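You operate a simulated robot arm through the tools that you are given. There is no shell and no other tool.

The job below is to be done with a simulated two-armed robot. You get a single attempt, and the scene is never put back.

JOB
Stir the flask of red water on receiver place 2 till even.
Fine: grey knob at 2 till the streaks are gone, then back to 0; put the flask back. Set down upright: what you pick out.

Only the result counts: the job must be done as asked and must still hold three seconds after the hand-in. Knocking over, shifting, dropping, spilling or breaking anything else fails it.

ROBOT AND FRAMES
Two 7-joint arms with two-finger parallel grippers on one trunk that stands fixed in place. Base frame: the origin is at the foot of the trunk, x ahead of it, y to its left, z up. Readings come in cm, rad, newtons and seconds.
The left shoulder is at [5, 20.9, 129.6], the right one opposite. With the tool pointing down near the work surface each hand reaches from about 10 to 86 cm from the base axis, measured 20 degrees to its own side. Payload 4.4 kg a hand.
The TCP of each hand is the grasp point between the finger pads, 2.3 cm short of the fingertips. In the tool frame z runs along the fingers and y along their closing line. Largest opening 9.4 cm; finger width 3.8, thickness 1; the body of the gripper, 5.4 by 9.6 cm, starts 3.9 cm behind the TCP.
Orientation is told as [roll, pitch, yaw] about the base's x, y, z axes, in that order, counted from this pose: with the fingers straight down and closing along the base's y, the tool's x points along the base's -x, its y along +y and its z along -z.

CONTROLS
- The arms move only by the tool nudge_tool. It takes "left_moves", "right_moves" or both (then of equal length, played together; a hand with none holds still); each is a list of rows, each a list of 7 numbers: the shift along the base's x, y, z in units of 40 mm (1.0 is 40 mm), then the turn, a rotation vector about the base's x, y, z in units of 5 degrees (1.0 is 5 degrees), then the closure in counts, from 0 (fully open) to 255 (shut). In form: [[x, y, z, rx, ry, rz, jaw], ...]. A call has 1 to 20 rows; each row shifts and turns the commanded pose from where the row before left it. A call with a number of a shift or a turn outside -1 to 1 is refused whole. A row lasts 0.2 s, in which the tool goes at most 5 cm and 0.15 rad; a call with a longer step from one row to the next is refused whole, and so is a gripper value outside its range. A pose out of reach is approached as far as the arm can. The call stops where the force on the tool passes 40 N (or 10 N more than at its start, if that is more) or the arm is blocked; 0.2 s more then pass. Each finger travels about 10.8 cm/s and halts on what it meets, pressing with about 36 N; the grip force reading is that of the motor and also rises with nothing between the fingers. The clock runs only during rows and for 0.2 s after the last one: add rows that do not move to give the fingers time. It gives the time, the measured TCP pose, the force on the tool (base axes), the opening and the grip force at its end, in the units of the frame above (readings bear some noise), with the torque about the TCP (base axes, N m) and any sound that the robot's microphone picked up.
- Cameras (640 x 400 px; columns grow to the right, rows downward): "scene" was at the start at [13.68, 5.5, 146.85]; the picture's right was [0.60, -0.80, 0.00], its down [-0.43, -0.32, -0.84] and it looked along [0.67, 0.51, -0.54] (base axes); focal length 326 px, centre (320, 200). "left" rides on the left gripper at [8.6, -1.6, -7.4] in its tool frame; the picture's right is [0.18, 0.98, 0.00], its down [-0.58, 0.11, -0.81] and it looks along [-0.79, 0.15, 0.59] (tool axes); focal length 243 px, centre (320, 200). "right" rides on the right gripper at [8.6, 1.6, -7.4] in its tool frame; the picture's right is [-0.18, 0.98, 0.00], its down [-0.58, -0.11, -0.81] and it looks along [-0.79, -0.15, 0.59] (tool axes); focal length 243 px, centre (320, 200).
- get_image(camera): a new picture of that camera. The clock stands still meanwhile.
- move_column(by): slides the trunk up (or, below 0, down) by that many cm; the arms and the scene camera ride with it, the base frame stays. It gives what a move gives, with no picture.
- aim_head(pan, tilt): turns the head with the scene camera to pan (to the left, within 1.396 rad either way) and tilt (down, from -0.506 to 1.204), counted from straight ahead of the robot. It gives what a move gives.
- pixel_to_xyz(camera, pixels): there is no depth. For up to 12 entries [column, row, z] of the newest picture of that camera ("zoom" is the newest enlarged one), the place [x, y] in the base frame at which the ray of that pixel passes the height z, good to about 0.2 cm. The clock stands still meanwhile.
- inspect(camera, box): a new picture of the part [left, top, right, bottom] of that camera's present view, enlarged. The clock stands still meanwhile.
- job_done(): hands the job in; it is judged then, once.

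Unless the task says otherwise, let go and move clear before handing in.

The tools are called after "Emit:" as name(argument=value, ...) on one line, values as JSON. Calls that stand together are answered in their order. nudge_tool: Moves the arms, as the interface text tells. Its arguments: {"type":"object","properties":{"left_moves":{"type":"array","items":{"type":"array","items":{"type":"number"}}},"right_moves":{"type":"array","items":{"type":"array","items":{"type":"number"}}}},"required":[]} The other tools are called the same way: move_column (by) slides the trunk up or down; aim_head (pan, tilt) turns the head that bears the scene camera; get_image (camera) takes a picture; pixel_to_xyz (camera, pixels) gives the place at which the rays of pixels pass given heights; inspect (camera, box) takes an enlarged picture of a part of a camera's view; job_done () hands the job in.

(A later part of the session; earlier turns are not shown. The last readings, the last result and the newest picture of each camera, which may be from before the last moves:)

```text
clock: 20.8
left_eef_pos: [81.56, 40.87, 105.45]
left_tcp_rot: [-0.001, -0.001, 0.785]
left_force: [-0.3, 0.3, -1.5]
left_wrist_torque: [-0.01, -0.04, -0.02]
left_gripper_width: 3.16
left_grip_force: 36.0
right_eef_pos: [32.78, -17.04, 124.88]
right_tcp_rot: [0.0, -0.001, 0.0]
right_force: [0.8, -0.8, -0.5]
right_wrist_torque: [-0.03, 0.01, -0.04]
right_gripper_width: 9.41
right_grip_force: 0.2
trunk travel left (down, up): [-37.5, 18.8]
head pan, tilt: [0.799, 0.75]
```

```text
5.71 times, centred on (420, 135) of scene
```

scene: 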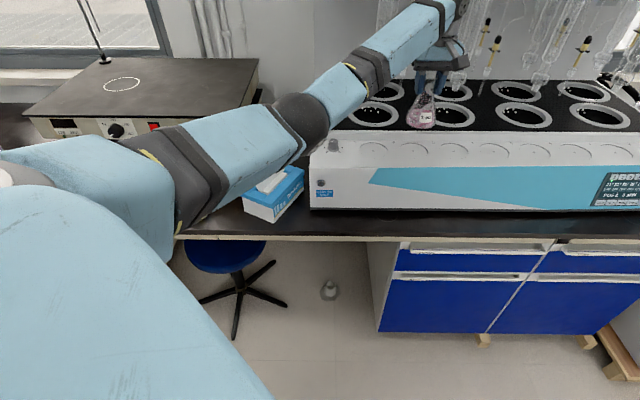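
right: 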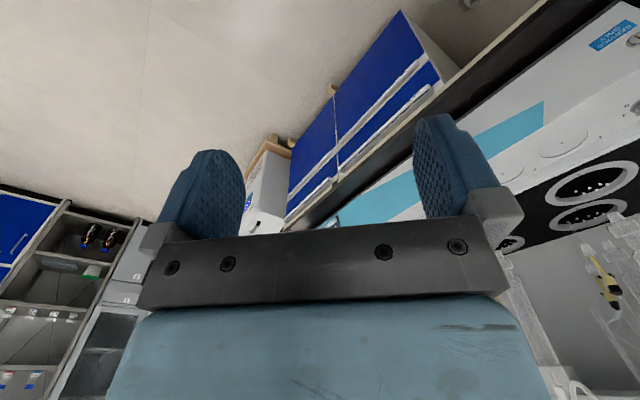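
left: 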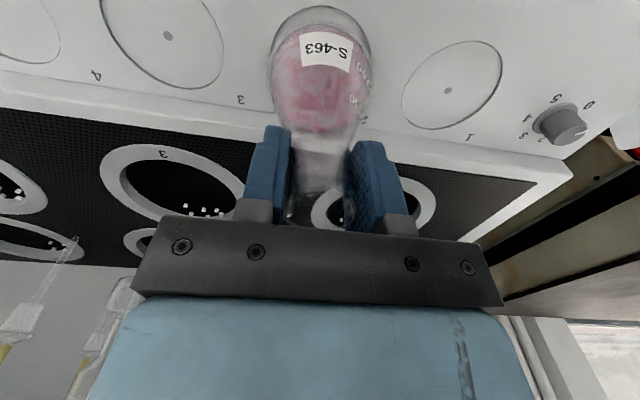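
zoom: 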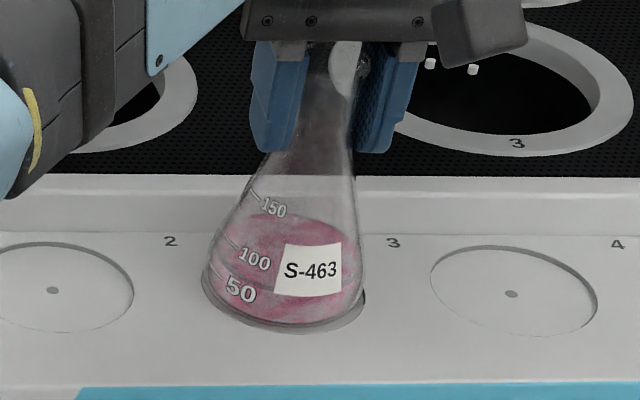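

The flask base sits just inside the ring in both views (scene ring 202–365, flask 210–360). I'll lower in 0.2 cm steps and watch the vertical force.

Emit:
nudge_tool(left_moves=[[0, 0, -0.05, 0, 0, 0, 220], [0, 0, -0.05, 0, 0, 0, 220], [0, 0, 0, 0, 0, 0, 220]])

Emit:
nudge_tool(left_moves=[[0, 0, -0.05, 0, 0, 0, 220], [0, 0, 0, 0, 0, 0, 220]])

Emit:
inspect(camera="scene", box=[370, 100, 470, 170])

```text
clock: 21.6
left_eef_pos: [81.62, 40.92, 105.23]
left_tcp_rot: [-0.002, -0.002, 0.784]
left_force: [3.7, 2.5, 8.7]
left_wrist_torque: [0.14, -0.2, 0.02]
left_gripper_width: 3.14
left_grip_force: 35.5
right_eef_pos: [32.71, -17.21, 124.75]
right_tcp_rot: [-0.002, -0.001, 0.0]
right_force: [0.4, -0.3, -0.4]
right_wrist_torque: [-0.01, 0.0, 0.0]
right_gripper_width: 9.39
right_grip_force: 0.0
trunk travel left (down, up): [-37.5, 18.8]
head pan, tilt: [0.799, 0.75]
```

```text
clock: 22.2
left_eef_pos: [81.48, 41.0, 105.21]
left_tcp_rot: [-0.004, -0.005, 0.789]
left_force: [8.6, 4.7, 24.1]
left_wrist_torque: [0.34, -0.36, -0.06]
left_gripper_width: 3.17
left_grip_force: 35.4
right_eef_pos: [32.5, -17.15, 124.85]
right_tcp_rot: [0.002, -0.002, 0.0]
right_force: [0.7, 0.7, 0.4]
right_wrist_torque: [-0.02, -0.02, 0.0]
right_gripper_width: 9.4
right_grip_force: 0.1
trunk travel left (down, up): [-37.5, 18.8]
head pan, tilt: [0.799, 0.75]
```

```text
5.71 times, centred on (420, 135) of scene
```

zoom: 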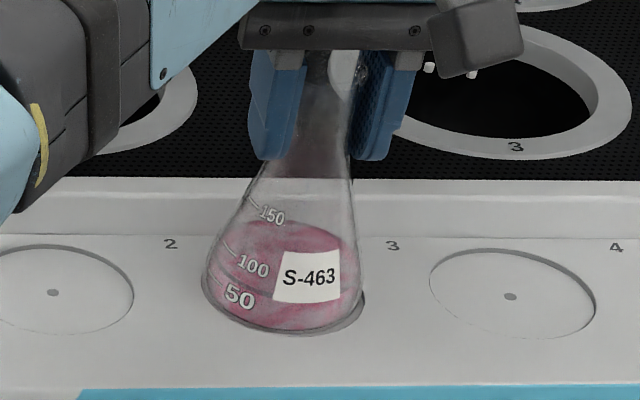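

Contact came at TCP z 105.2 with a sideways force (8.6, 4.7) and a pressure centre toward the front, so the front of the base may be riding on the recess rim. I'll lift 0.5 cm and look closely from the left camera.

Emit:
nudge_tool(left_moves=[[0, 0, 0.1, 0, 0, 0, 220], [0, 0, 0.075, 0, 0, 0, 220], [0, 0, 0, 0, 0, 0, 220]])

Emit:
inspect(camera="left", box=[240, 0, 400, 100])

Emit:
inspect(camera="scene", box=[390, 130, 440, 165])

```text
clock: 23.0
left_eef_pos: [81.35, 40.95, 105.18]
left_tcp_rot: [0.003, 0.003, 0.785]
left_force: [-0.4, -0.6, 0.9]
left_wrist_torque: [-0.07, 0.0, -0.01]
left_gripper_width: 3.12
left_grip_force: 35.9
right_eef_pos: [32.66, -17.18, 124.82]
right_tcp_rot: [0.0, -0.001, 0.001]
right_force: [0.3, 0.9, 0.1]
right_wrist_torque: [-0.03, -0.01, -0.01]
right_gripper_width: 9.39
right_grip_force: 0.1
trunk travel left (down, up): [-37.5, 18.8]
head pan, tilt: [0.799, 0.75]
```

```text
4.00 times, centred on (320, 50) of left
```

zoom: 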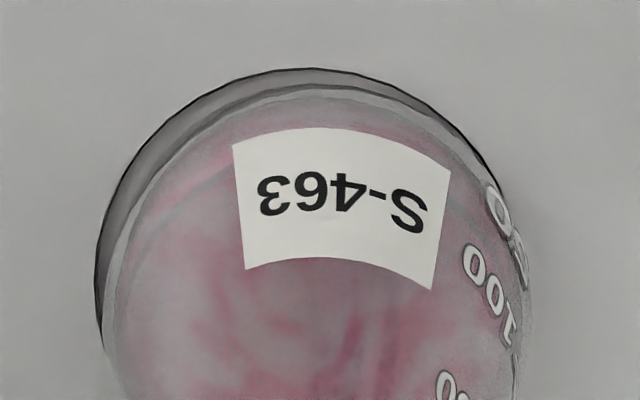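

```text
11.43 times, centred on (415, 148) of scene
```

zoom: 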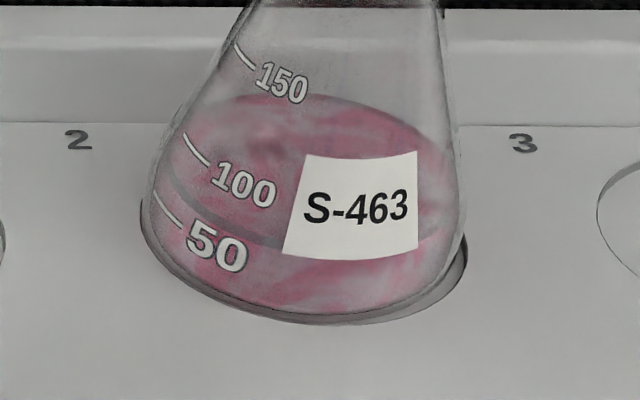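

The TCP height reads 105.18 although I asked for +0.7 cm, so I'll take a fresh reading with a pause row before going on.

Emit:
nudge_tool(left_moves=[[0, 0, 0, 0, 0, 0, 220], [0, 0, 0, 0, 0, 0, 220], [0, 0, 0, 0, 0, 0, 220]])

Emit:
get_image(camera="left")

```text
clock: 23.8
left_eef_pos: [81.59, 41.02, 105.33]
left_tcp_rot: [0.0, 0.001, 0.785]
left_force: [-0.7, -0.5, -2.0]
left_wrist_torque: [0.0, 0.01, -0.02]
left_gripper_width: 3.12
left_grip_force: 36.1
right_eef_pos: [32.73, -17.01, 124.87]
right_tcp_rot: [0.002, 0.0, 0.001]
right_force: [0.4, -0.4, 1.1]
right_wrist_torque: [-0.01, 0.04, -0.04]
right_gripper_width: 9.4
right_grip_force: 0.1
trunk travel left (down, up): [-37.5, 18.8]
head pan, tilt: [0.799, 0.75]
```

```text
taken
```

left: 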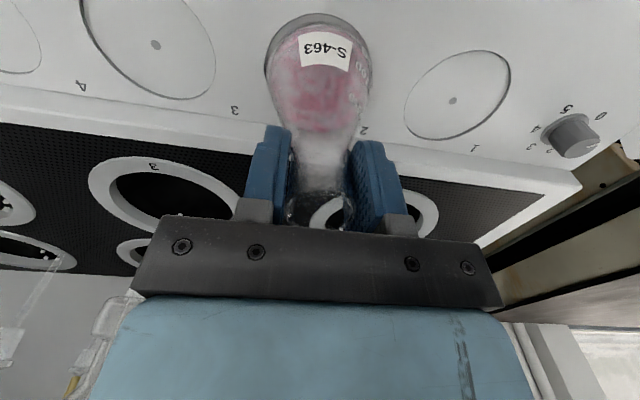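

The flask hangs free again at z 105.33 (Fz -2.0). I'll get rays for the ring's near edge (319,16.8), the flask's near edge (319,21.2), and the dots of discs 1 and 3 from this pose.

Emit:
inspect(camera="left", box=[120, 0, 520, 120])

Emit:
pixel_to_xyz(camera="left", pixels=[[319, 16.8, 95.3], [319, 16.8, 95.1], [319, 21.2, 95.7], [319, 21.2, 96], [452, 100, 95], [452, 100, 95.3], [155, 44.5, 95], [155, 44.5, 95.3], [320, 182, 105.3]])

```text
1.60 times, centred on (320, 60) of left
```

zoom: 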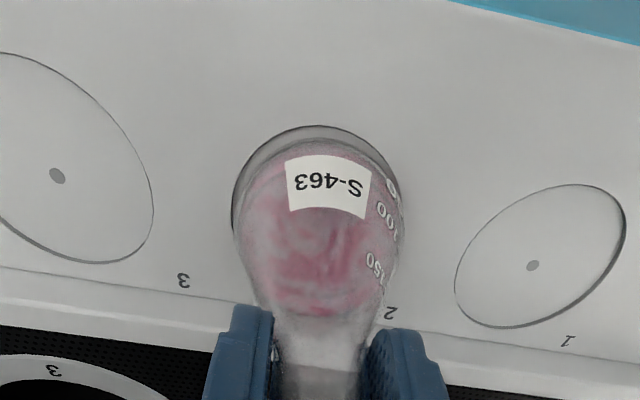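

```text
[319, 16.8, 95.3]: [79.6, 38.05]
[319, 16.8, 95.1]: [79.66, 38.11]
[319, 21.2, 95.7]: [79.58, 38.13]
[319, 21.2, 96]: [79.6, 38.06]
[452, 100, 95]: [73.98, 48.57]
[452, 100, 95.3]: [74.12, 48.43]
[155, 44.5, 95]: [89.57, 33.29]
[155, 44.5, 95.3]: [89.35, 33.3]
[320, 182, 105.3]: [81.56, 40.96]
```

Ring minus flask comes to about (+0.2, +0.1), which agrees with the direction of the contact force. I'll shift by that and lower again in small steps.

Emit:
nudge_tool(left_moves=[[0.05, 0.022, 0, 0, 0, 0, 220], [0, 0, 0, 0, 0, 0, 220], [0, 0, -0.05, 0, 0, 0, 220], [0, 0, 0, 0, 0, 0, 220]])

Emit:
nudge_tool(left_moves=[[0, 0, -0.05, 0, 0, 0, 220], [0, 0, 0, 0, 0, 0, 220]])

```text
clock: 24.8
left_eef_pos: [81.84, 41.19, 105.27]
left_tcp_rot: [0.0, -0.002, 0.788]
left_force: [0.1, 0.9, 1.5]
left_wrist_torque: [0.1, 0.01, -0.01]
left_gripper_width: 3.12
left_grip_force: 36.2
right_eef_pos: [32.66, -17.08, 124.8]
right_tcp_rot: [0.0, -0.001, 0.0]
right_force: [0.1, -0.3, 0.6]
right_wrist_torque: [-0.03, 0.0, 0.03]
right_gripper_width: 9.38
right_grip_force: 0.0
trunk travel left (down, up): [-37.5, 18.8]
head pan, tilt: [0.799, 0.75]
```

```text
clock: 25.4
left_eef_pos: [81.8, 41.12, 105.35]
left_tcp_rot: [-0.002, -0.004, 0.787]
left_force: [4.4, 3.9, 11.4]
left_wrist_torque: [0.18, -0.08, -0.02]
left_gripper_width: 3.13
left_grip_force: 36.4
right_eef_pos: [32.55, -17.15, 124.89]
right_tcp_rot: [0.0, -0.001, 0.0]
right_force: [0.6, 0.4, 0.3]
right_wrist_torque: [0.02, 0.02, -0.04]
right_gripper_width: 9.42
right_grip_force: 0.0
trunk travel left (down, up): [-37.5, 18.8]
head pan, tilt: [0.799, 0.75]
```

Contact appears again near z 105.3, still with the pressure centre on the front-left side (about -2.7, -1.6). I'll look closely from both cameras at this state.

Emit:
inspect(camera="scene", box=[392, 132, 436, 162])

Emit:
inspect(camera="left", box=[250, 0, 390, 80])

Emit:
inspect(camera="scene", box=[380, 60, 480, 170])

```text
13.33 times, centred on (414, 147) of scene
```

zoom: 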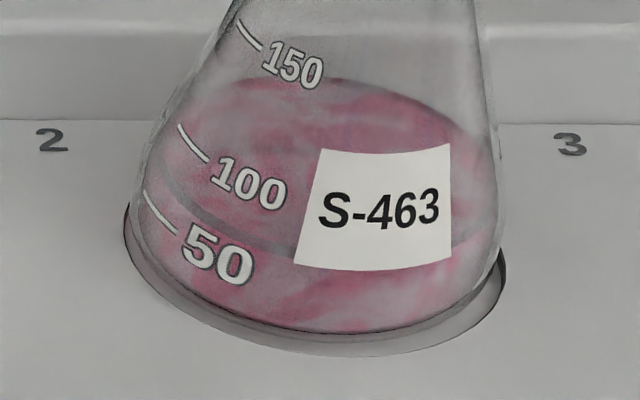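

```text
4.57 times, centred on (320, 40) of left
```

zoom: 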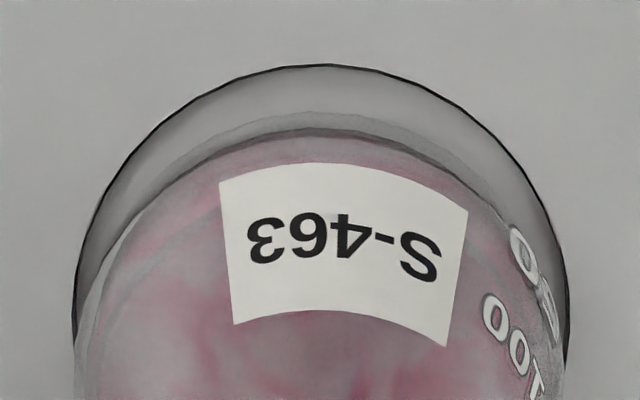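

```text
3.64 times, centred on (430, 115) of scene
```

zoom: 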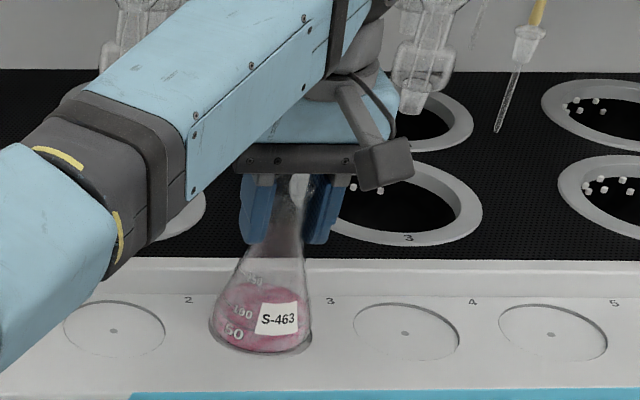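

The base now sits inside the recess: floor is visible in front of it at scene-zoom (400,345), and the left view shows a clear gap all round the front. I'll ease the down-pressure slightly, then open the fingers.

Emit:
nudge_tool(left_moves=[[0, 0, 0.025, 0, 0, 0, 220], [0, 0, 0, 0, 0, 0, 220]])

Emit:
nudge_tool(left_moves=[[0, 0, 0, 0, 0, 0, 160], [0, 0, 0, 0, 0, 0, 130], [0, 0, 0, 0, 0, 0, 60], [0, 0, 0, 0, 0, 0, 0], [0, 0, 0, 0, 0, 0, 0]])

Emit:
get_image(camera="left")

Emit:
inspect(camera="scene", box=[380, 60, 480, 170])

```text
clock: 26.0
left_eef_pos: [81.77, 41.0, 105.26]
left_tcp_rot: [0.0, -0.002, 0.789]
left_force: [2.0, 4.2, 10.1]
left_wrist_torque: [0.08, -0.21, 0.04]
left_gripper_width: 3.09
left_grip_force: 35.6
right_eef_pos: [32.55, -17.01, 124.82]
right_tcp_rot: [0.0, -0.001, 0.0]
right_force: [0.4, 0.3, 0.0]
right_wrist_torque: [0.03, 0.0, 0.0]
right_gripper_width: 9.39
right_grip_force: 0.1
trunk travel left (down, up): [-37.5, 18.8]
head pan, tilt: [0.799, 0.75]
```

```text
clock: 27.2
left_eef_pos: [81.77, 40.94, 105.21]
left_tcp_rot: [0.001, 0.001, 0.785]
left_force: [-0.2, 0.6, 0.2]
left_wrist_torque: [0.06, -0.01, 0.0]
left_gripper_width: 9.4
left_grip_force: 0.0
right_eef_pos: [32.72, -17.05, 124.79]
right_tcp_rot: [-0.001, -0.001, 0.001]
right_force: [0.7, -1.2, 0.9]
right_wrist_torque: [-0.02, -0.02, 0.01]
right_gripper_width: 9.39
right_grip_force: 0.0
trunk travel left (down, up): [-37.5, 18.8]
head pan, tilt: [0.799, 0.75]
```

```text
taken
```

left: 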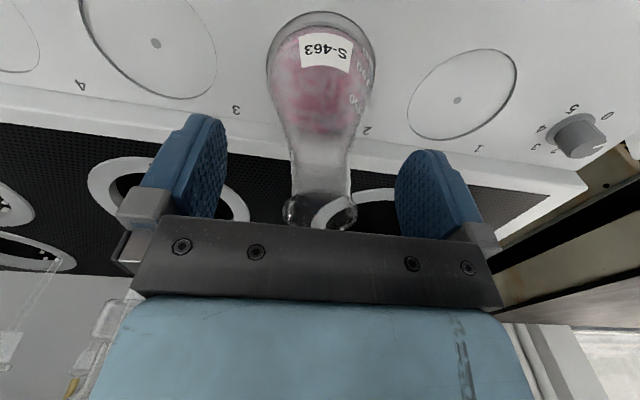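

```text
3.64 times, centred on (430, 115) of scene
```

zoom: 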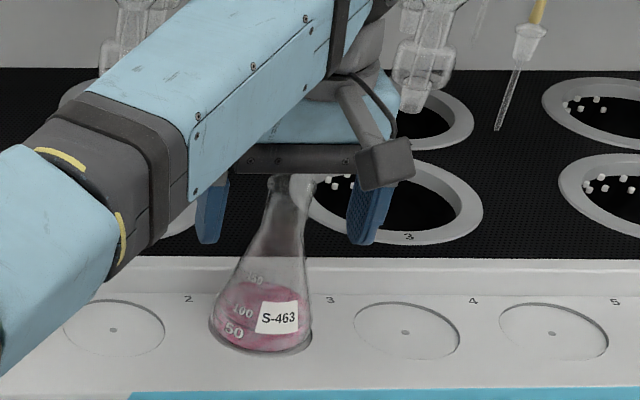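

The flask stands on place 2 and the fingers are open with no force. I'll rise straight up to clear the rim and then check its seating.

Emit:
nudge_tool(left_moves=[[0, 0, 0.4, 0, 0, 0, 0], [0, 0, 0.8, 0, 0, 0, 0], [0, 0, 0.9, 0, 0, 0, 0], [0, 0, 0.9, 0, 0, 0, 0], [0, 0, 0.9, 0, 0, 0, 0], [0, 0, 0, 0, 0, 0, 0]])

Emit:
get_image(camera="left")

Emit:
inspect(camera="scene", box=[310, 80, 450, 180])

```text
clock: 28.6
left_eef_pos: [81.85, 41.05, 120.93]
left_tcp_rot: [0.0, -0.001, 0.786]
left_force: [0.2, -0.5, 0.3]
left_wrist_torque: [0.0, 0.02, 0.0]
left_gripper_width: 9.4
left_grip_force: 0.0
right_eef_pos: [32.71, -17.1, 124.78]
right_tcp_rot: [-0.002, 0.001, 0.0]
right_force: [-0.4, 0.4, 0.6]
right_wrist_torque: [0.04, -0.01, 0.02]
right_gripper_width: 9.39
right_grip_force: 0.1
trunk travel left (down, up): [-37.5, 18.8]
head pan, tilt: [0.799, 0.75]
```

```text
taken
```

left: 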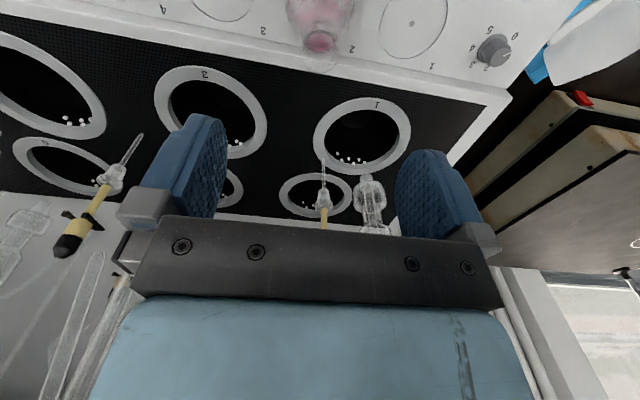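

```text
4.00 times, centred on (380, 130) of scene
```

zoom: 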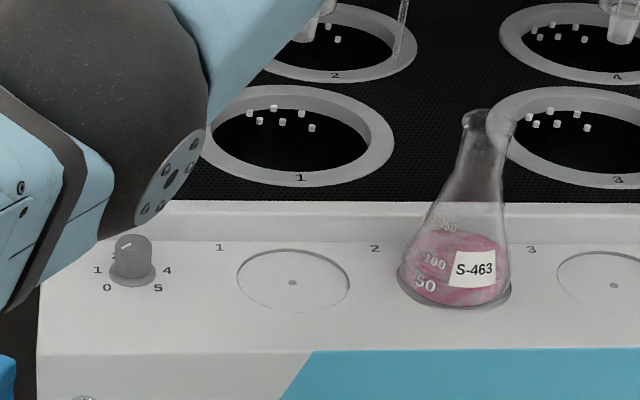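

The flask stands seated on place 2 at (460,270) in the zoom. Next I'll move the open hand above the knob near (66.8, 56.7) for a close look at its pointer and dial.

Emit:
nudge_tool(left_moves=[[-0.627, 0.652, 0, 0, 0, 0, 0], [-0.627, 0.652, 0, 0, 0, 0, 0], [-0.627, 0.652, -0.4, 0, 0, 0, 0], [-0.627, 0.652, -0.4, 0, 0, 0, 0], [-0.627, 0.652, -0.4, 0, 0, 0, 0], [-0.627, 0.652, -0.4, 0, 0, 0, 0], [0, 0, 0, 0, 0, 0, 0]])

Emit:
get_image(camera="left")

Emit:
inspect(camera="left", box=[250, 0, 390, 90])

Emit:
get_image(camera="scene")

```text
clock: 30.2
left_eef_pos: [66.88, 56.78, 114.39]
left_tcp_rot: [0.001, 0.001, 0.785]
left_force: [0.1, -0.6, -0.1]
left_wrist_torque: [0.02, -0.03, 0.03]
left_gripper_width: 9.43
left_grip_force: 0.0
right_eef_pos: [32.82, -17.18, 124.73]
right_tcp_rot: [0.001, 0.0, 0.001]
right_force: [0.3, -0.8, 0.7]
right_wrist_torque: [0.0, -0.01, 0.01]
right_gripper_width: 9.42
right_grip_force: 0.0
trunk travel left (down, up): [-37.5, 18.8]
head pan, tilt: [0.799, 0.75]
```

```text
taken
```

left: 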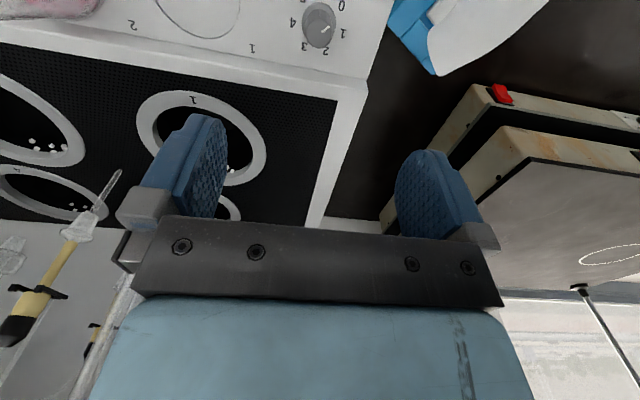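

```text
4.44 times, centred on (320, 45) of left
```

zoom: 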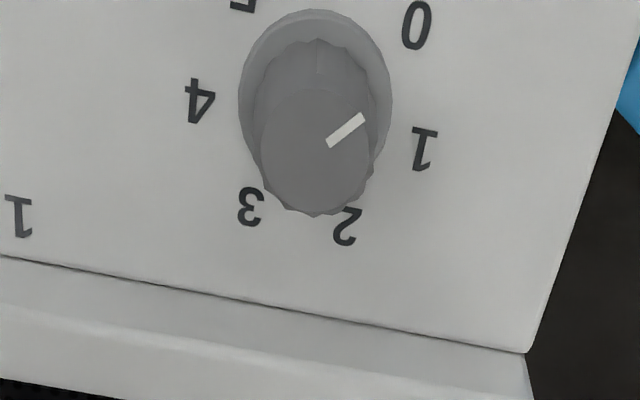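

```text
taken
```

scene: 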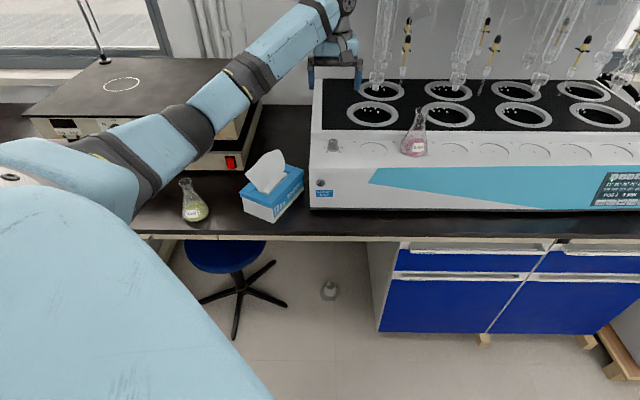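

The pointer line at zoom (346,130) points to 0, and the numbers are spaced 54° apart, so 0→2 is a 108° clockwise turn seen from above. I'll get positions for the knob centre (dial (318.9,23.6), top (319.2,33.8)), the step behind it, and the black plate's height from label "1".

Emit:
pixel_to_xyz(camera="left", pixels=[[318.9, 23.6, 95.3], [319.2, 33.8, 97], [319.2, 33.8, 97.5], [319.2, 33.8, 98], [319.2, 70.7, 95.3], [192.5, 99, 98], [192.5, 99, 100], [192.5, 99, 102], [436, 74, 95], [436, 74, 100], [367, 79, 96]])

Emit:
pixel_to_xyz(camera="scene", pixels=[[375.2, 124.2, 98], [375.2, 124.2, 100], [375.2, 124.2, 102], [333.5, 140.5, 97.5], [333.5, 147, 95.3], [250, 175, 90], [250, 175, 95], [272, 150, 95], [272, 150, 100]])

Emit:
inspect(camera="scene", box=[230, 110, 400, 220])

```text
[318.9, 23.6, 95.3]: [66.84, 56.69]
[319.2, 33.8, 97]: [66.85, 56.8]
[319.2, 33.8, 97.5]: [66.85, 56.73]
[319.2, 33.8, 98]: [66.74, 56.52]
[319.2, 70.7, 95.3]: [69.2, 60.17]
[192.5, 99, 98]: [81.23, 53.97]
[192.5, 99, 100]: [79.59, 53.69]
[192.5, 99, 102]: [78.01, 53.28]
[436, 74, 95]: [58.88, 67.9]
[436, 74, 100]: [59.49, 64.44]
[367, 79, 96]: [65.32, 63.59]
```

```text
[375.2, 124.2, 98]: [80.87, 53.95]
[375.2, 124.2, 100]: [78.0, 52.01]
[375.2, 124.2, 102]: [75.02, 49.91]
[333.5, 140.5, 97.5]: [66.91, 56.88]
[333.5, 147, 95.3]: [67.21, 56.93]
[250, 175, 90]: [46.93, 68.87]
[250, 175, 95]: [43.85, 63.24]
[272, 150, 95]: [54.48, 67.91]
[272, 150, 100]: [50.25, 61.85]
```

```text
3.64 times, centred on (315, 165) of scene
```

zoom: 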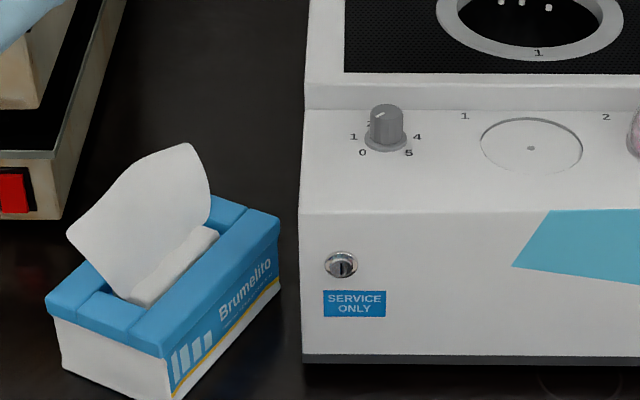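

The knob centre is (66.85, 56.7), its top is near z 97.5, the plate behind is only at z≈98, and the tissue top near 93.5, so there is room. I'll pre-rotate the hand +54° above the knob and part-close to about 4.5 cm, so the 108° clockwise turn stays centred in the wrist's range.

Emit:
nudge_tool(left_moves=[[0, 0, 0, 0, 0, 0.982, 133], [0, 0, 0, 0, 0, 0.982, 133], [0, 0, 0, 0, 0, 0.982, 133], [0, 0, 0, 0, 0, 0.982, 133], [0, 0, 0, 0, 0, 0.982, 133], [0, 0, 0, 0, 0, 0.982, 133], [0, 0, 0, 0, 0, 0.982, 133], [0, 0, 0, 0, 0, 0.982, 133], [0, 0, 0, 0, 0, 0.982, 133], [0, 0, 0, 0, 0, 0.982, 133], [0, 0, 0, 0, 0, 0.982, 133], [0, 0, 0, 0, 0, 0, 133]])

Emit:
get_image(camera="left")

Emit:
get_image(camera="scene")

```text
clock: 32.8
left_eef_pos: [66.87, 56.72, 114.39]
left_tcp_rot: [0.001, -0.002, 1.73]
left_force: [0.9, -0.3, 0.0]
left_wrist_torque: [0.0, -0.01, 0.02]
left_gripper_width: 4.48
left_grip_force: 0.0
right_eef_pos: [32.79, -17.14, 124.72]
right_tcp_rot: [0.0, 0.0, 0.0]
right_force: [-0.2, 0.3, -0.8]
right_wrist_torque: [-0.03, -0.01, -0.01]
right_gripper_width: 9.41
right_grip_force: 0.0
trunk travel left (down, up): [-37.5, 18.8]
head pan, tilt: [0.799, 0.75]
```

```text
taken
```

left: 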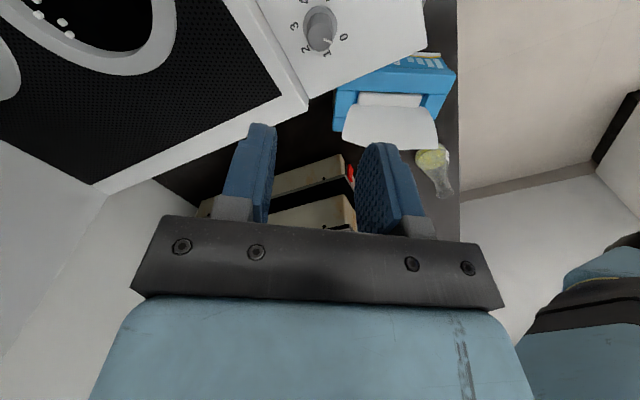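

```text
taken
```

scene: 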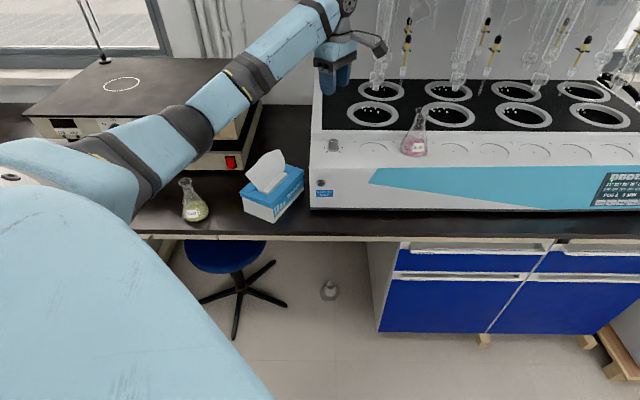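

Yaw is 99° and the knob stays directly under the TCP axis at (320,28). I'll descend to about z 102.5, with tips at about 100, and check centring.

Emit:
nudge_tool(left_moves=[[0, 0, -0.74, 0, 0, 0, 133], [0, 0, -0.74, 0, 0, 0, 133], [0, 0, -0.74, 0, 0, 0, 133], [0, 0, -0.74, 0, 0, 0, 133], [0, 0, 0, 0, 0, 0, 133]])

Emit:
get_image(camera="left")

Emit:
inspect(camera="left", box=[250, 60, 390, 150])

Emit:
inspect(camera="scene", box=[290, 90, 390, 170])

```text
clock: 34.0
left_eef_pos: [66.67, 56.77, 102.48]
left_tcp_rot: [0.0, -0.001, 1.729]
left_force: [0.2, -0.6, 0.3]
left_wrist_torque: [0.03, 0.03, -0.04]
left_gripper_width: 4.48
left_grip_force: 0.1
right_eef_pos: [32.73, -17.09, 124.83]
right_tcp_rot: [0.001, -0.001, -0.001]
right_force: [0.2, 0.0, 0.5]
right_wrist_torque: [0.03, -0.01, 0.03]
right_gripper_width: 9.42
right_grip_force: 0.0
trunk travel left (down, up): [-37.5, 18.8]
head pan, tilt: [0.799, 0.75]
```

```text
taken
```

left: 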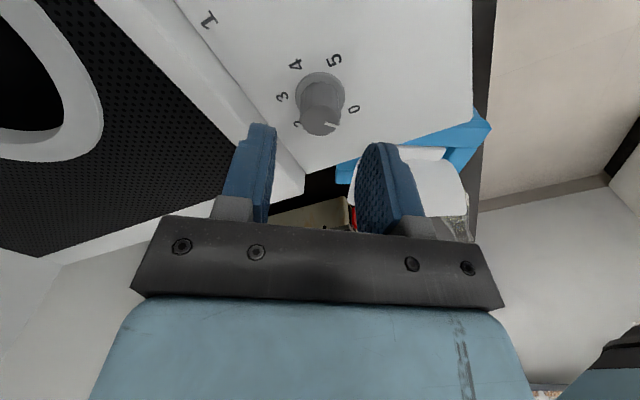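

```text
4.44 times, centred on (320, 105) of left
```

zoom: 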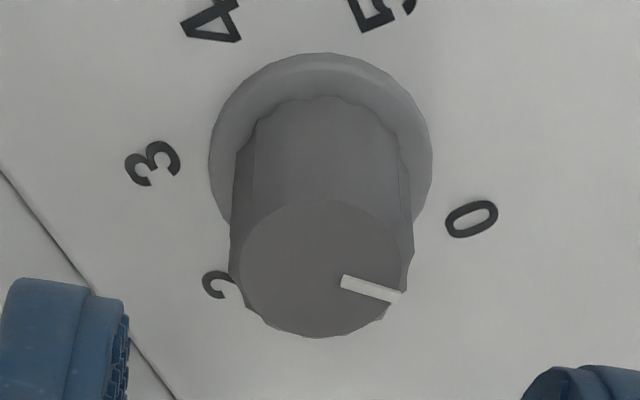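

```text
5.00 times, centred on (340, 130) of scene
```

zoom: 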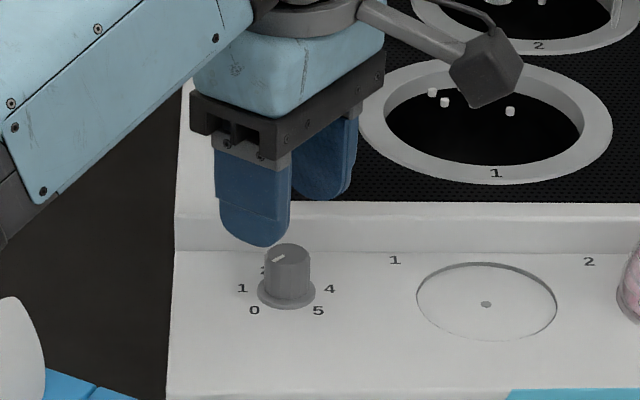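

The knob top is centred at (320,120) between the fingers, with a body about 2.2 cm wide over a skirt about 3.2 cm wide. I'll lower to TCP z≈98.4 so the tips stay above the skirt.

Emit:
nudge_tool(left_moves=[[0, 0, -0.5, 0, 0, 0, 133], [0, 0, -0.4, 0, 0, 0, 133], [0, 0, -0.12, 0, 0, 0, 133], [0, 0, 0, 0, 0, 0, 133]])

Emit:
get_image(camera="left")

Emit:
inspect(camera="scene", box=[290, 90, 390, 170])

```text
clock: 35.0
left_eef_pos: [66.63, 56.7, 98.32]
left_tcp_rot: [0.001, 0.002, 1.729]
left_force: [0.7, 0.0, 0.4]
left_wrist_torque: [0.0, 0.01, 0.02]
left_gripper_width: 4.51
left_grip_force: 0.0
right_eef_pos: [32.74, -17.04, 124.74]
right_tcp_rot: [0.0, 0.0, 0.0]
right_force: [-0.4, -0.4, 0.0]
right_wrist_torque: [0.01, 0.01, -0.01]
right_gripper_width: 9.4
right_grip_force: 0.1
trunk travel left (down, up): [-37.5, 18.8]
head pan, tilt: [0.799, 0.75]
```

```text
taken
```

left: 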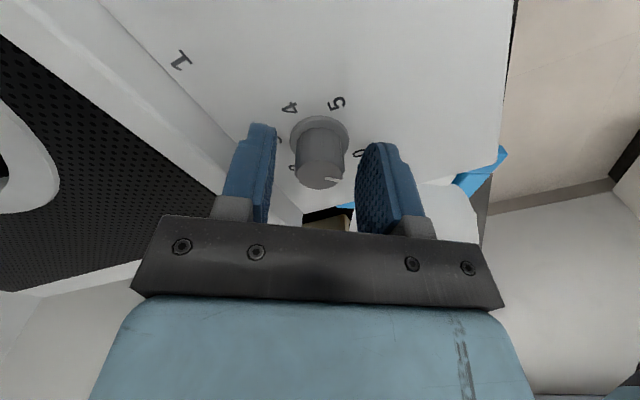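

```text
5.00 times, centred on (340, 130) of scene
```

zoom: 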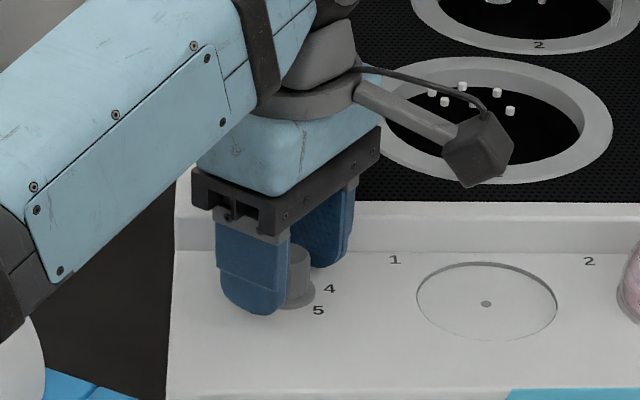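

The fingers straddle the knob (294–345 in the left view) and camera alignment is good. I'll close on it.

Emit:
nudge_tool(left_moves=[[0, 0, 0, 0, 0, 0, 180], [0, 0, 0, 0, 0, 0, 210], [0, 0, 0, 0, 0, 0, 225], [0, 0, 0, 0, 0, 0, 225]])

Emit:
get_image(camera="left")

```text
clock: 36.0
left_eef_pos: [66.72, 56.67, 98.29]
left_tcp_rot: [0.0, -0.001, 1.729]
left_force: [4.3, 1.4, -1.0]
left_wrist_torque: [0.09, -0.49, 0.03]
left_gripper_width: 2.37
left_grip_force: 44.6
right_eef_pos: [32.79, -17.09, 124.84]
right_tcp_rot: [0.001, -0.001, 0.0]
right_force: [0.0, 0.3, -0.5]
right_wrist_torque: [-0.01, -0.01, -0.01]
right_gripper_width: 9.38
right_grip_force: 0.0
trunk travel left (down, up): [-37.5, 18.8]
head pan, tilt: [0.799, 0.75]
```

```text
taken
```

left: 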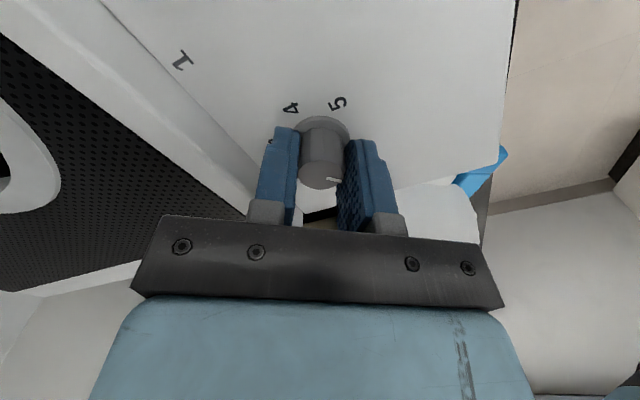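

The grip is on at 2.37 cm, with a small side force of +4 N in x. I'll shift x by +0.1 cm to centre, then turn clockwise 10° as a test.

Emit:
nudge_tool(left_moves=[[0.025, 0, 0, 0, 0, 0, 225], [0, 0, 0, 0, 0, -1, 225], [0, 0, 0, 0, 0, -1, 225], [0, 0, 0, 0, 0, 0, 225]])

Emit:
inspect(camera="left", box=[250, 90, 390, 200])

```text
clock: 37.0
left_eef_pos: [66.67, 56.77, 98.37]
left_tcp_rot: [0.001, 0.002, 1.554]
left_force: [-12.6, -8.9, -10.5]
left_wrist_torque: [0.48, -0.43, 0.03]
left_gripper_width: 2.37
left_grip_force: 45.2
right_eef_pos: [32.72, -17.01, 124.67]
right_tcp_rot: [0.002, 0.0, 0.001]
right_force: [0.5, 0.9, 0.1]
right_wrist_torque: [0.03, -0.02, -0.06]
right_gripper_width: 9.42
right_grip_force: 0.2
trunk travel left (down, up): [-37.5, 18.8]
head pan, tilt: [0.799, 0.75]
```

```text
3.64 times, centred on (320, 145) of left
```

zoom: 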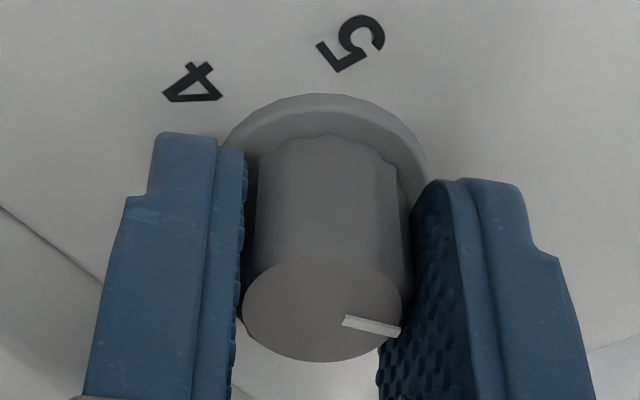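

The knob turns with the fingers (the pointer keeps its place relative to the pads), but side forces have built up to (-12.6, -8.9, -10.5). I'll ease the position slightly along the force and continue the turn in short sets.

Emit:
nudge_tool(left_moves=[[-0.015, -0.012, -0.01, 0, 0, 0, 225], [0, 0, 0, 0, 0, -0.8, 225], [0, 0, 0, 0, 0, -0.8, 225], [0, 0, 0, 0, 0, -0.8, 225], [0, 0, 0, 0, 0, -0.8, 225], [0, 0, 0, 0, 0, 0, 225]])

```text
clock: 38.4
left_eef_pos: [66.84, 56.83, 98.46]
left_tcp_rot: [0.002, -0.001, 1.272]
left_force: [-5.0, -12.4, -14.3]
left_wrist_torque: [0.11, -0.77, -0.01]
left_gripper_width: 2.36
left_grip_force: 44.4
right_eef_pos: [32.79, -17.09, 124.73]
right_tcp_rot: [-0.001, 0.002, 0.0]
right_force: [-0.4, -0.7, -0.3]
right_wrist_torque: [-0.01, 0.02, 0.01]
right_gripper_width: 9.41
right_grip_force: 0.0
trunk travel left (down, up): [-37.5, 18.8]
head pan, tilt: [0.799, 0.75]
```

The turn is at yaw 73° with Fz -14 and Fy -12, so the hand is being held slightly high and back. I'll relax by about (-0.03, -0.07, -0.08) cm and keep turning.

Emit:
nudge_tool(left_moves=[[-0.007, -0.018, -0.02, 0, 0, 0, 225], [0, 0, 0, 0, 0, -0.8, 225], [0, 0, 0, 0, 0, -0.8, 225], [0, 0, 0, 0, 0, -0.8, 225], [0, 0, 0, 0, 0, -0.8, 225], [0, 0, 0, 0, 0, 0, 225]])

Emit:
inspect(camera="left", box=[250, 90, 390, 200])

```text
clock: 39.8
left_eef_pos: [66.75, 56.71, 98.36]
left_tcp_rot: [-0.001, -0.002, 0.995]
left_force: [9.7, -5.5, -2.8]
left_wrist_torque: [-0.49, -0.36, -0.01]
left_gripper_width: 2.36
left_grip_force: 44.8
right_eef_pos: [32.87, -17.16, 124.76]
right_tcp_rot: [-0.001, 0.0, 0.0]
right_force: [1.0, -0.5, -0.8]
right_wrist_torque: [0.01, 0.02, -0.01]
right_gripper_width: 9.39
right_grip_force: 0.0
trunk travel left (down, up): [-37.5, 18.8]
head pan, tilt: [0.799, 0.75]
```

```text
3.64 times, centred on (320, 145) of left
```

zoom: 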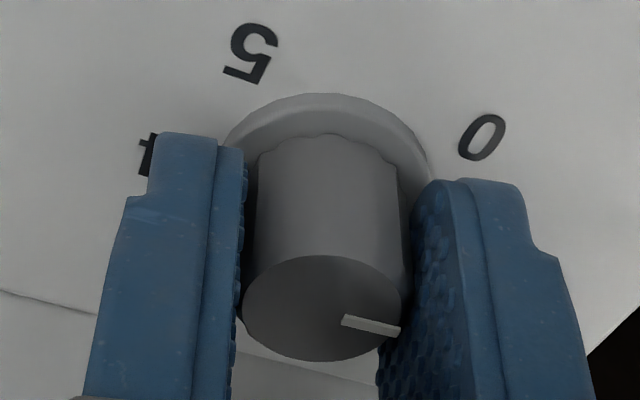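

The knob follows the grip exactly, now 42° along with 66° to go. I'll relax the small side force and continue.

Emit:
nudge_tool(left_moves=[[0.01, -0.006, 0, 0, 0, 0, 225], [0, 0, 0, 0, 0, -0.8, 225], [0, 0, 0, 0, 0, -0.8, 225], [0, 0, 0, 0, 0, -0.8, 225], [0, 0, 0, 0, 0, -0.8, 225], [0, 0, 0, 0, 0, 0, 225]])

```text
clock: 41.2
left_eef_pos: [66.97, 56.73, 98.29]
left_tcp_rot: [0.001, 0.0, 0.717]
left_force: [11.8, 2.2, 5.2]
left_wrist_torque: [-0.21, -0.33, 0.04]
left_gripper_width: 2.36
left_grip_force: 44.9
right_eef_pos: [32.82, -16.95, 124.91]
right_tcp_rot: [0.0, 0.0, -0.003]
right_force: [-0.2, 0.1, 0.3]
right_wrist_torque: [0.03, 0.01, -0.02]
right_gripper_width: 9.39
right_grip_force: 0.0
trunk travel left (down, up): [-37.5, 18.8]
head pan, tilt: [0.799, 0.75]
```

Yaw is at 41° with forces still low (about 12 N in x). I'll relax slightly and turn a further set.

Emit:
nudge_tool(left_moves=[[0.014, 0.003, 0.005, 0, 0, 0, 225], [0, 0, 0, 0, 0, -0.8, 225], [0, 0, 0, 0, 0, -0.8, 225], [0, 0, 0, 0, 0, -0.8, 225], [0, 0, 0, 0, 0, -0.8, 225], [0, 0, 0, 0, 0, 0, 225]])

Emit:
inspect(camera="left", box=[250, 90, 390, 200])

Emit:
inspect(camera="scene", box=[290, 90, 450, 190])

```text
clock: 42.6
left_eef_pos: [66.91, 56.62, 98.37]
left_tcp_rot: [-0.001, -0.002, 0.436]
left_force: [5.6, 2.0, 3.4]
left_wrist_torque: [-0.28, -0.47, 0.03]
left_gripper_width: 2.38
left_grip_force: 45.1
right_eef_pos: [32.73, -17.03, 124.85]
right_tcp_rot: [0.0, -0.001, 0.001]
right_force: [-0.7, -0.2, -0.4]
right_wrist_torque: [0.0, 0.0, 0.01]
right_gripper_width: 9.4
right_grip_force: 0.0
trunk travel left (down, up): [-37.5, 18.8]
head pan, tilt: [0.799, 0.75]
```

```text
3.64 times, centred on (320, 145) of left
```

zoom: 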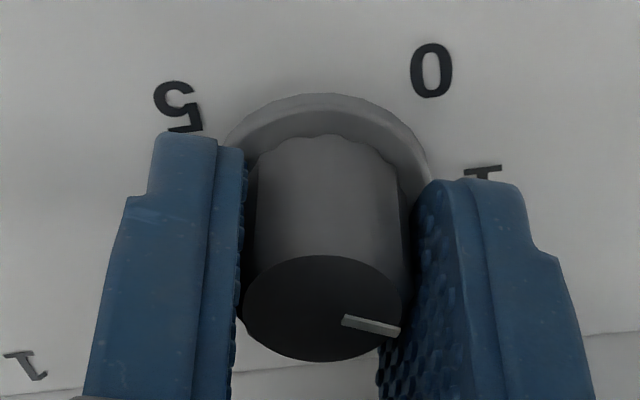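

```text
4.00 times, centred on (370, 140) of scene
```

zoom: 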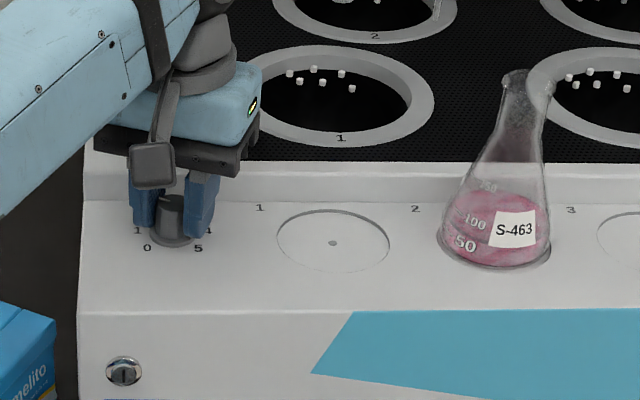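

Turned 74° so far; 34° remain to reach position 2. I'll continue with the next set.

Emit:
nudge_tool(left_moves=[[0.007, 0.003, 0.004, 0, 0, 0, 225], [0, 0, 0, 0, 0, -0.8, 225], [0, 0, 0, 0, 0, -0.8, 225], [0, 0, 0, 0, 0, -0.8, 225], [0, 0, 0, 0, 0, -0.8, 225], [0, 0, 0, 0, 0, 0, 225]])

```text
clock: 44.0
left_eef_pos: [66.82, 56.56, 98.3]
left_tcp_rot: [0.001, 0.0, 0.158]
left_force: [0.9, -3.1, 0.7]
left_wrist_torque: [-0.35, -0.36, -0.02]
left_gripper_width: 2.35
left_grip_force: 44.8
right_eef_pos: [32.66, -17.18, 124.83]
right_tcp_rot: [0.0, 0.001, -0.001]
right_force: [-0.4, 0.2, -0.1]
right_wrist_torque: [0.03, -0.02, -0.01]
right_gripper_width: 9.38
right_grip_force: 0.0
trunk travel left (down, up): [-37.5, 18.8]
head pan, tilt: [0.799, 0.75]
```

Yaw is 9°, with 18° left. I'll finish the turn to 2 and then look at the pointer.

Emit:
nudge_tool(left_moves=[[0, 0, 0, 0, 0, -0.9, 225], [0, 0, 0, 0, 0, -0.9, 225], [0, 0, 0, 0, 0, -0.9, 225], [0, 0, 0, 0, 0, -0.9, 225], [0, 0, 0, 0, 0, 0, 225]])

Emit:
inspect(camera="left", box=[230, 60, 410, 200])

Emit:
inspect(camera="scene", box=[400, 110, 440, 165])

```text
clock: 45.2
left_eef_pos: [66.76, 56.51, 98.32]
left_tcp_rot: [-0.002, 0.0, -0.158]
left_force: [2.0, -4.4, 0.3]
left_wrist_torque: [-0.56, -0.05, 0.01]
left_gripper_width: 2.35
left_grip_force: 44.7
right_eef_pos: [32.79, -17.09, 124.8]
right_tcp_rot: [0.0, 0.001, 0.0]
right_force: [-0.2, 0.1, 0.2]
right_wrist_torque: [0.01, 0.01, 0.04]
right_gripper_width: 9.41
right_grip_force: 0.1
trunk travel left (down, up): [-37.5, 18.8]
head pan, tilt: [0.799, 0.75]
```

```text
2.86 times, centred on (320, 130) of left
```

zoom: 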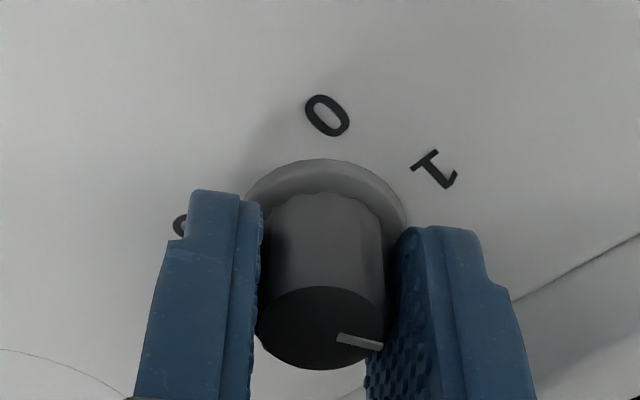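

```text
7.27 times, centred on (420, 138) of scene
```

zoom: 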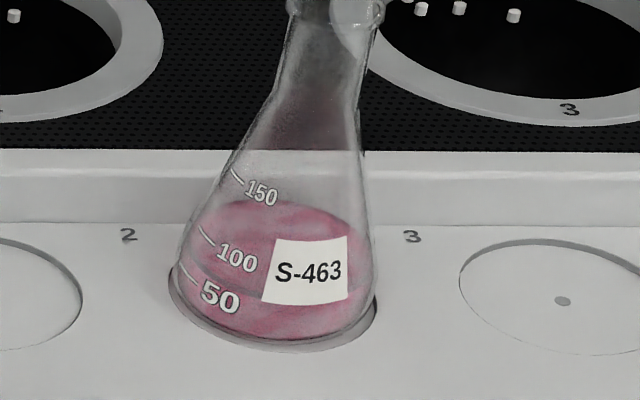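

The knob has turned the full 108° (yaw 99.1° → -9.1°) and the pointer kept its place in the grip, so it should be at 2. I'll hold still and let it stir, watching the flask.

Emit:
nudge_tool(left_moves=[[0, 0, 0, 0, 0, 0, 225], [0, 0, 0, 0, 0, 0, 225], [0, 0, 0, 0, 0, 0, 225], [0, 0, 0, 0, 0, 0, 225], [0, 0, 0, 0, 0, 0, 225], [0, 0, 0, 0, 0, 0, 225], [0, 0, 0, 0, 0, 0, 225], [0, 0, 0, 0, 0, 0, 225], [0, 0, 0, 0, 0, 0, 225], [0, 0, 0, 0, 0, 0, 225]])

Emit:
inspect(camera="scene", box=[400, 110, 440, 165])

Emit:
inspect(camera="scene", box=[300, 110, 380, 170])

```text
clock: 47.4
left_eef_pos: [66.9, 56.54, 98.17]
left_tcp_rot: [0.0, 0.001, -0.158]
left_force: [-0.5, -6.1, -1.8]
left_wrist_torque: [-0.49, 0.17, 0.01]
left_gripper_width: 2.36
left_grip_force: 44.7
right_eef_pos: [32.74, -17.17, 124.69]
right_tcp_rot: [0.001, 0.0, 0.001]
right_force: [0.4, 0.4, -0.2]
right_wrist_torque: [-0.01, 0.01, 0.01]
right_gripper_width: 9.39
right_grip_force: 0.0
trunk travel left (down, up): [-37.5, 18.8]
head pan, tilt: [0.799, 0.75]
```

```text
7.27 times, centred on (420, 138) of scene
```

zoom: 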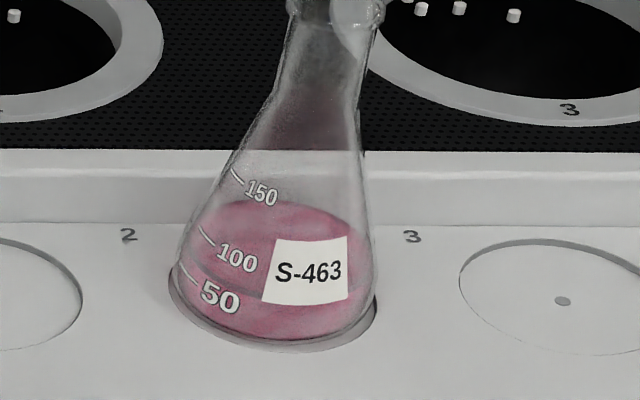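

```text
6.67 times, centred on (340, 140) of scene
```

zoom: 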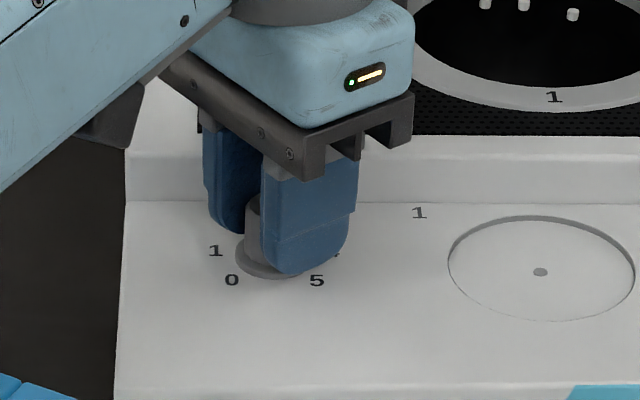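

The streaks are fading: the liquid at zoom (280,220) is more uniform than before. I'll keep stirring.

Emit:
nudge_tool(left_moves=[[0, 0, 0, 0, 0, 0, 225], [0, 0, 0, 0, 0, 0, 225], [0, 0, 0, 0, 0, 0, 225], [0, 0, 0, 0, 0, 0, 225], [0, 0, 0, 0, 0, 0, 225], [0, 0, 0, 0, 0, 0, 225], [0, 0, 0, 0, 0, 0, 225], [0, 0, 0, 0, 0, 0, 225], [0, 0, 0, 0, 0, 0, 225], [0, 0, 0, 0, 0, 0, 225], [0, 0, 0, 0, 0, 0, 225], [0, 0, 0, 0, 0, 0, 225], [0, 0, 0, 0, 0, 0, 225], [0, 0, 0, 0, 0, 0, 225], [0, 0, 0, 0, 0, 0, 225]])

Emit:
inspect(camera="scene", box=[400, 110, 440, 165])

```text
clock: 50.6
left_eef_pos: [66.95, 56.63, 98.33]
left_tcp_rot: [0.0, 0.0, -0.157]
left_force: [-1.4, -7.8, -3.5]
left_wrist_torque: [-0.5, 0.15, 0.0]
left_gripper_width: 2.38
left_grip_force: 45.0
right_eef_pos: [32.77, -17.09, 124.75]
right_tcp_rot: [0.0, 0.001, -0.001]
right_force: [-0.6, 0.6, -0.1]
right_wrist_torque: [0.03, 0.0, 0.0]
right_gripper_width: 9.37
right_grip_force: 0.1
trunk travel left (down, up): [-37.5, 18.8]
head pan, tilt: [0.799, 0.75]
```

```text
7.27 times, centred on (420, 138) of scene
```

zoom: 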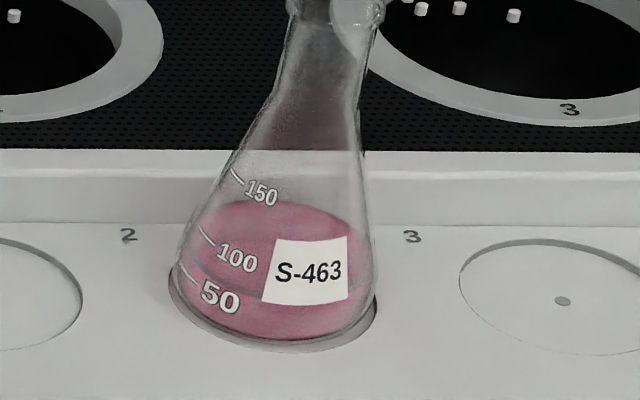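

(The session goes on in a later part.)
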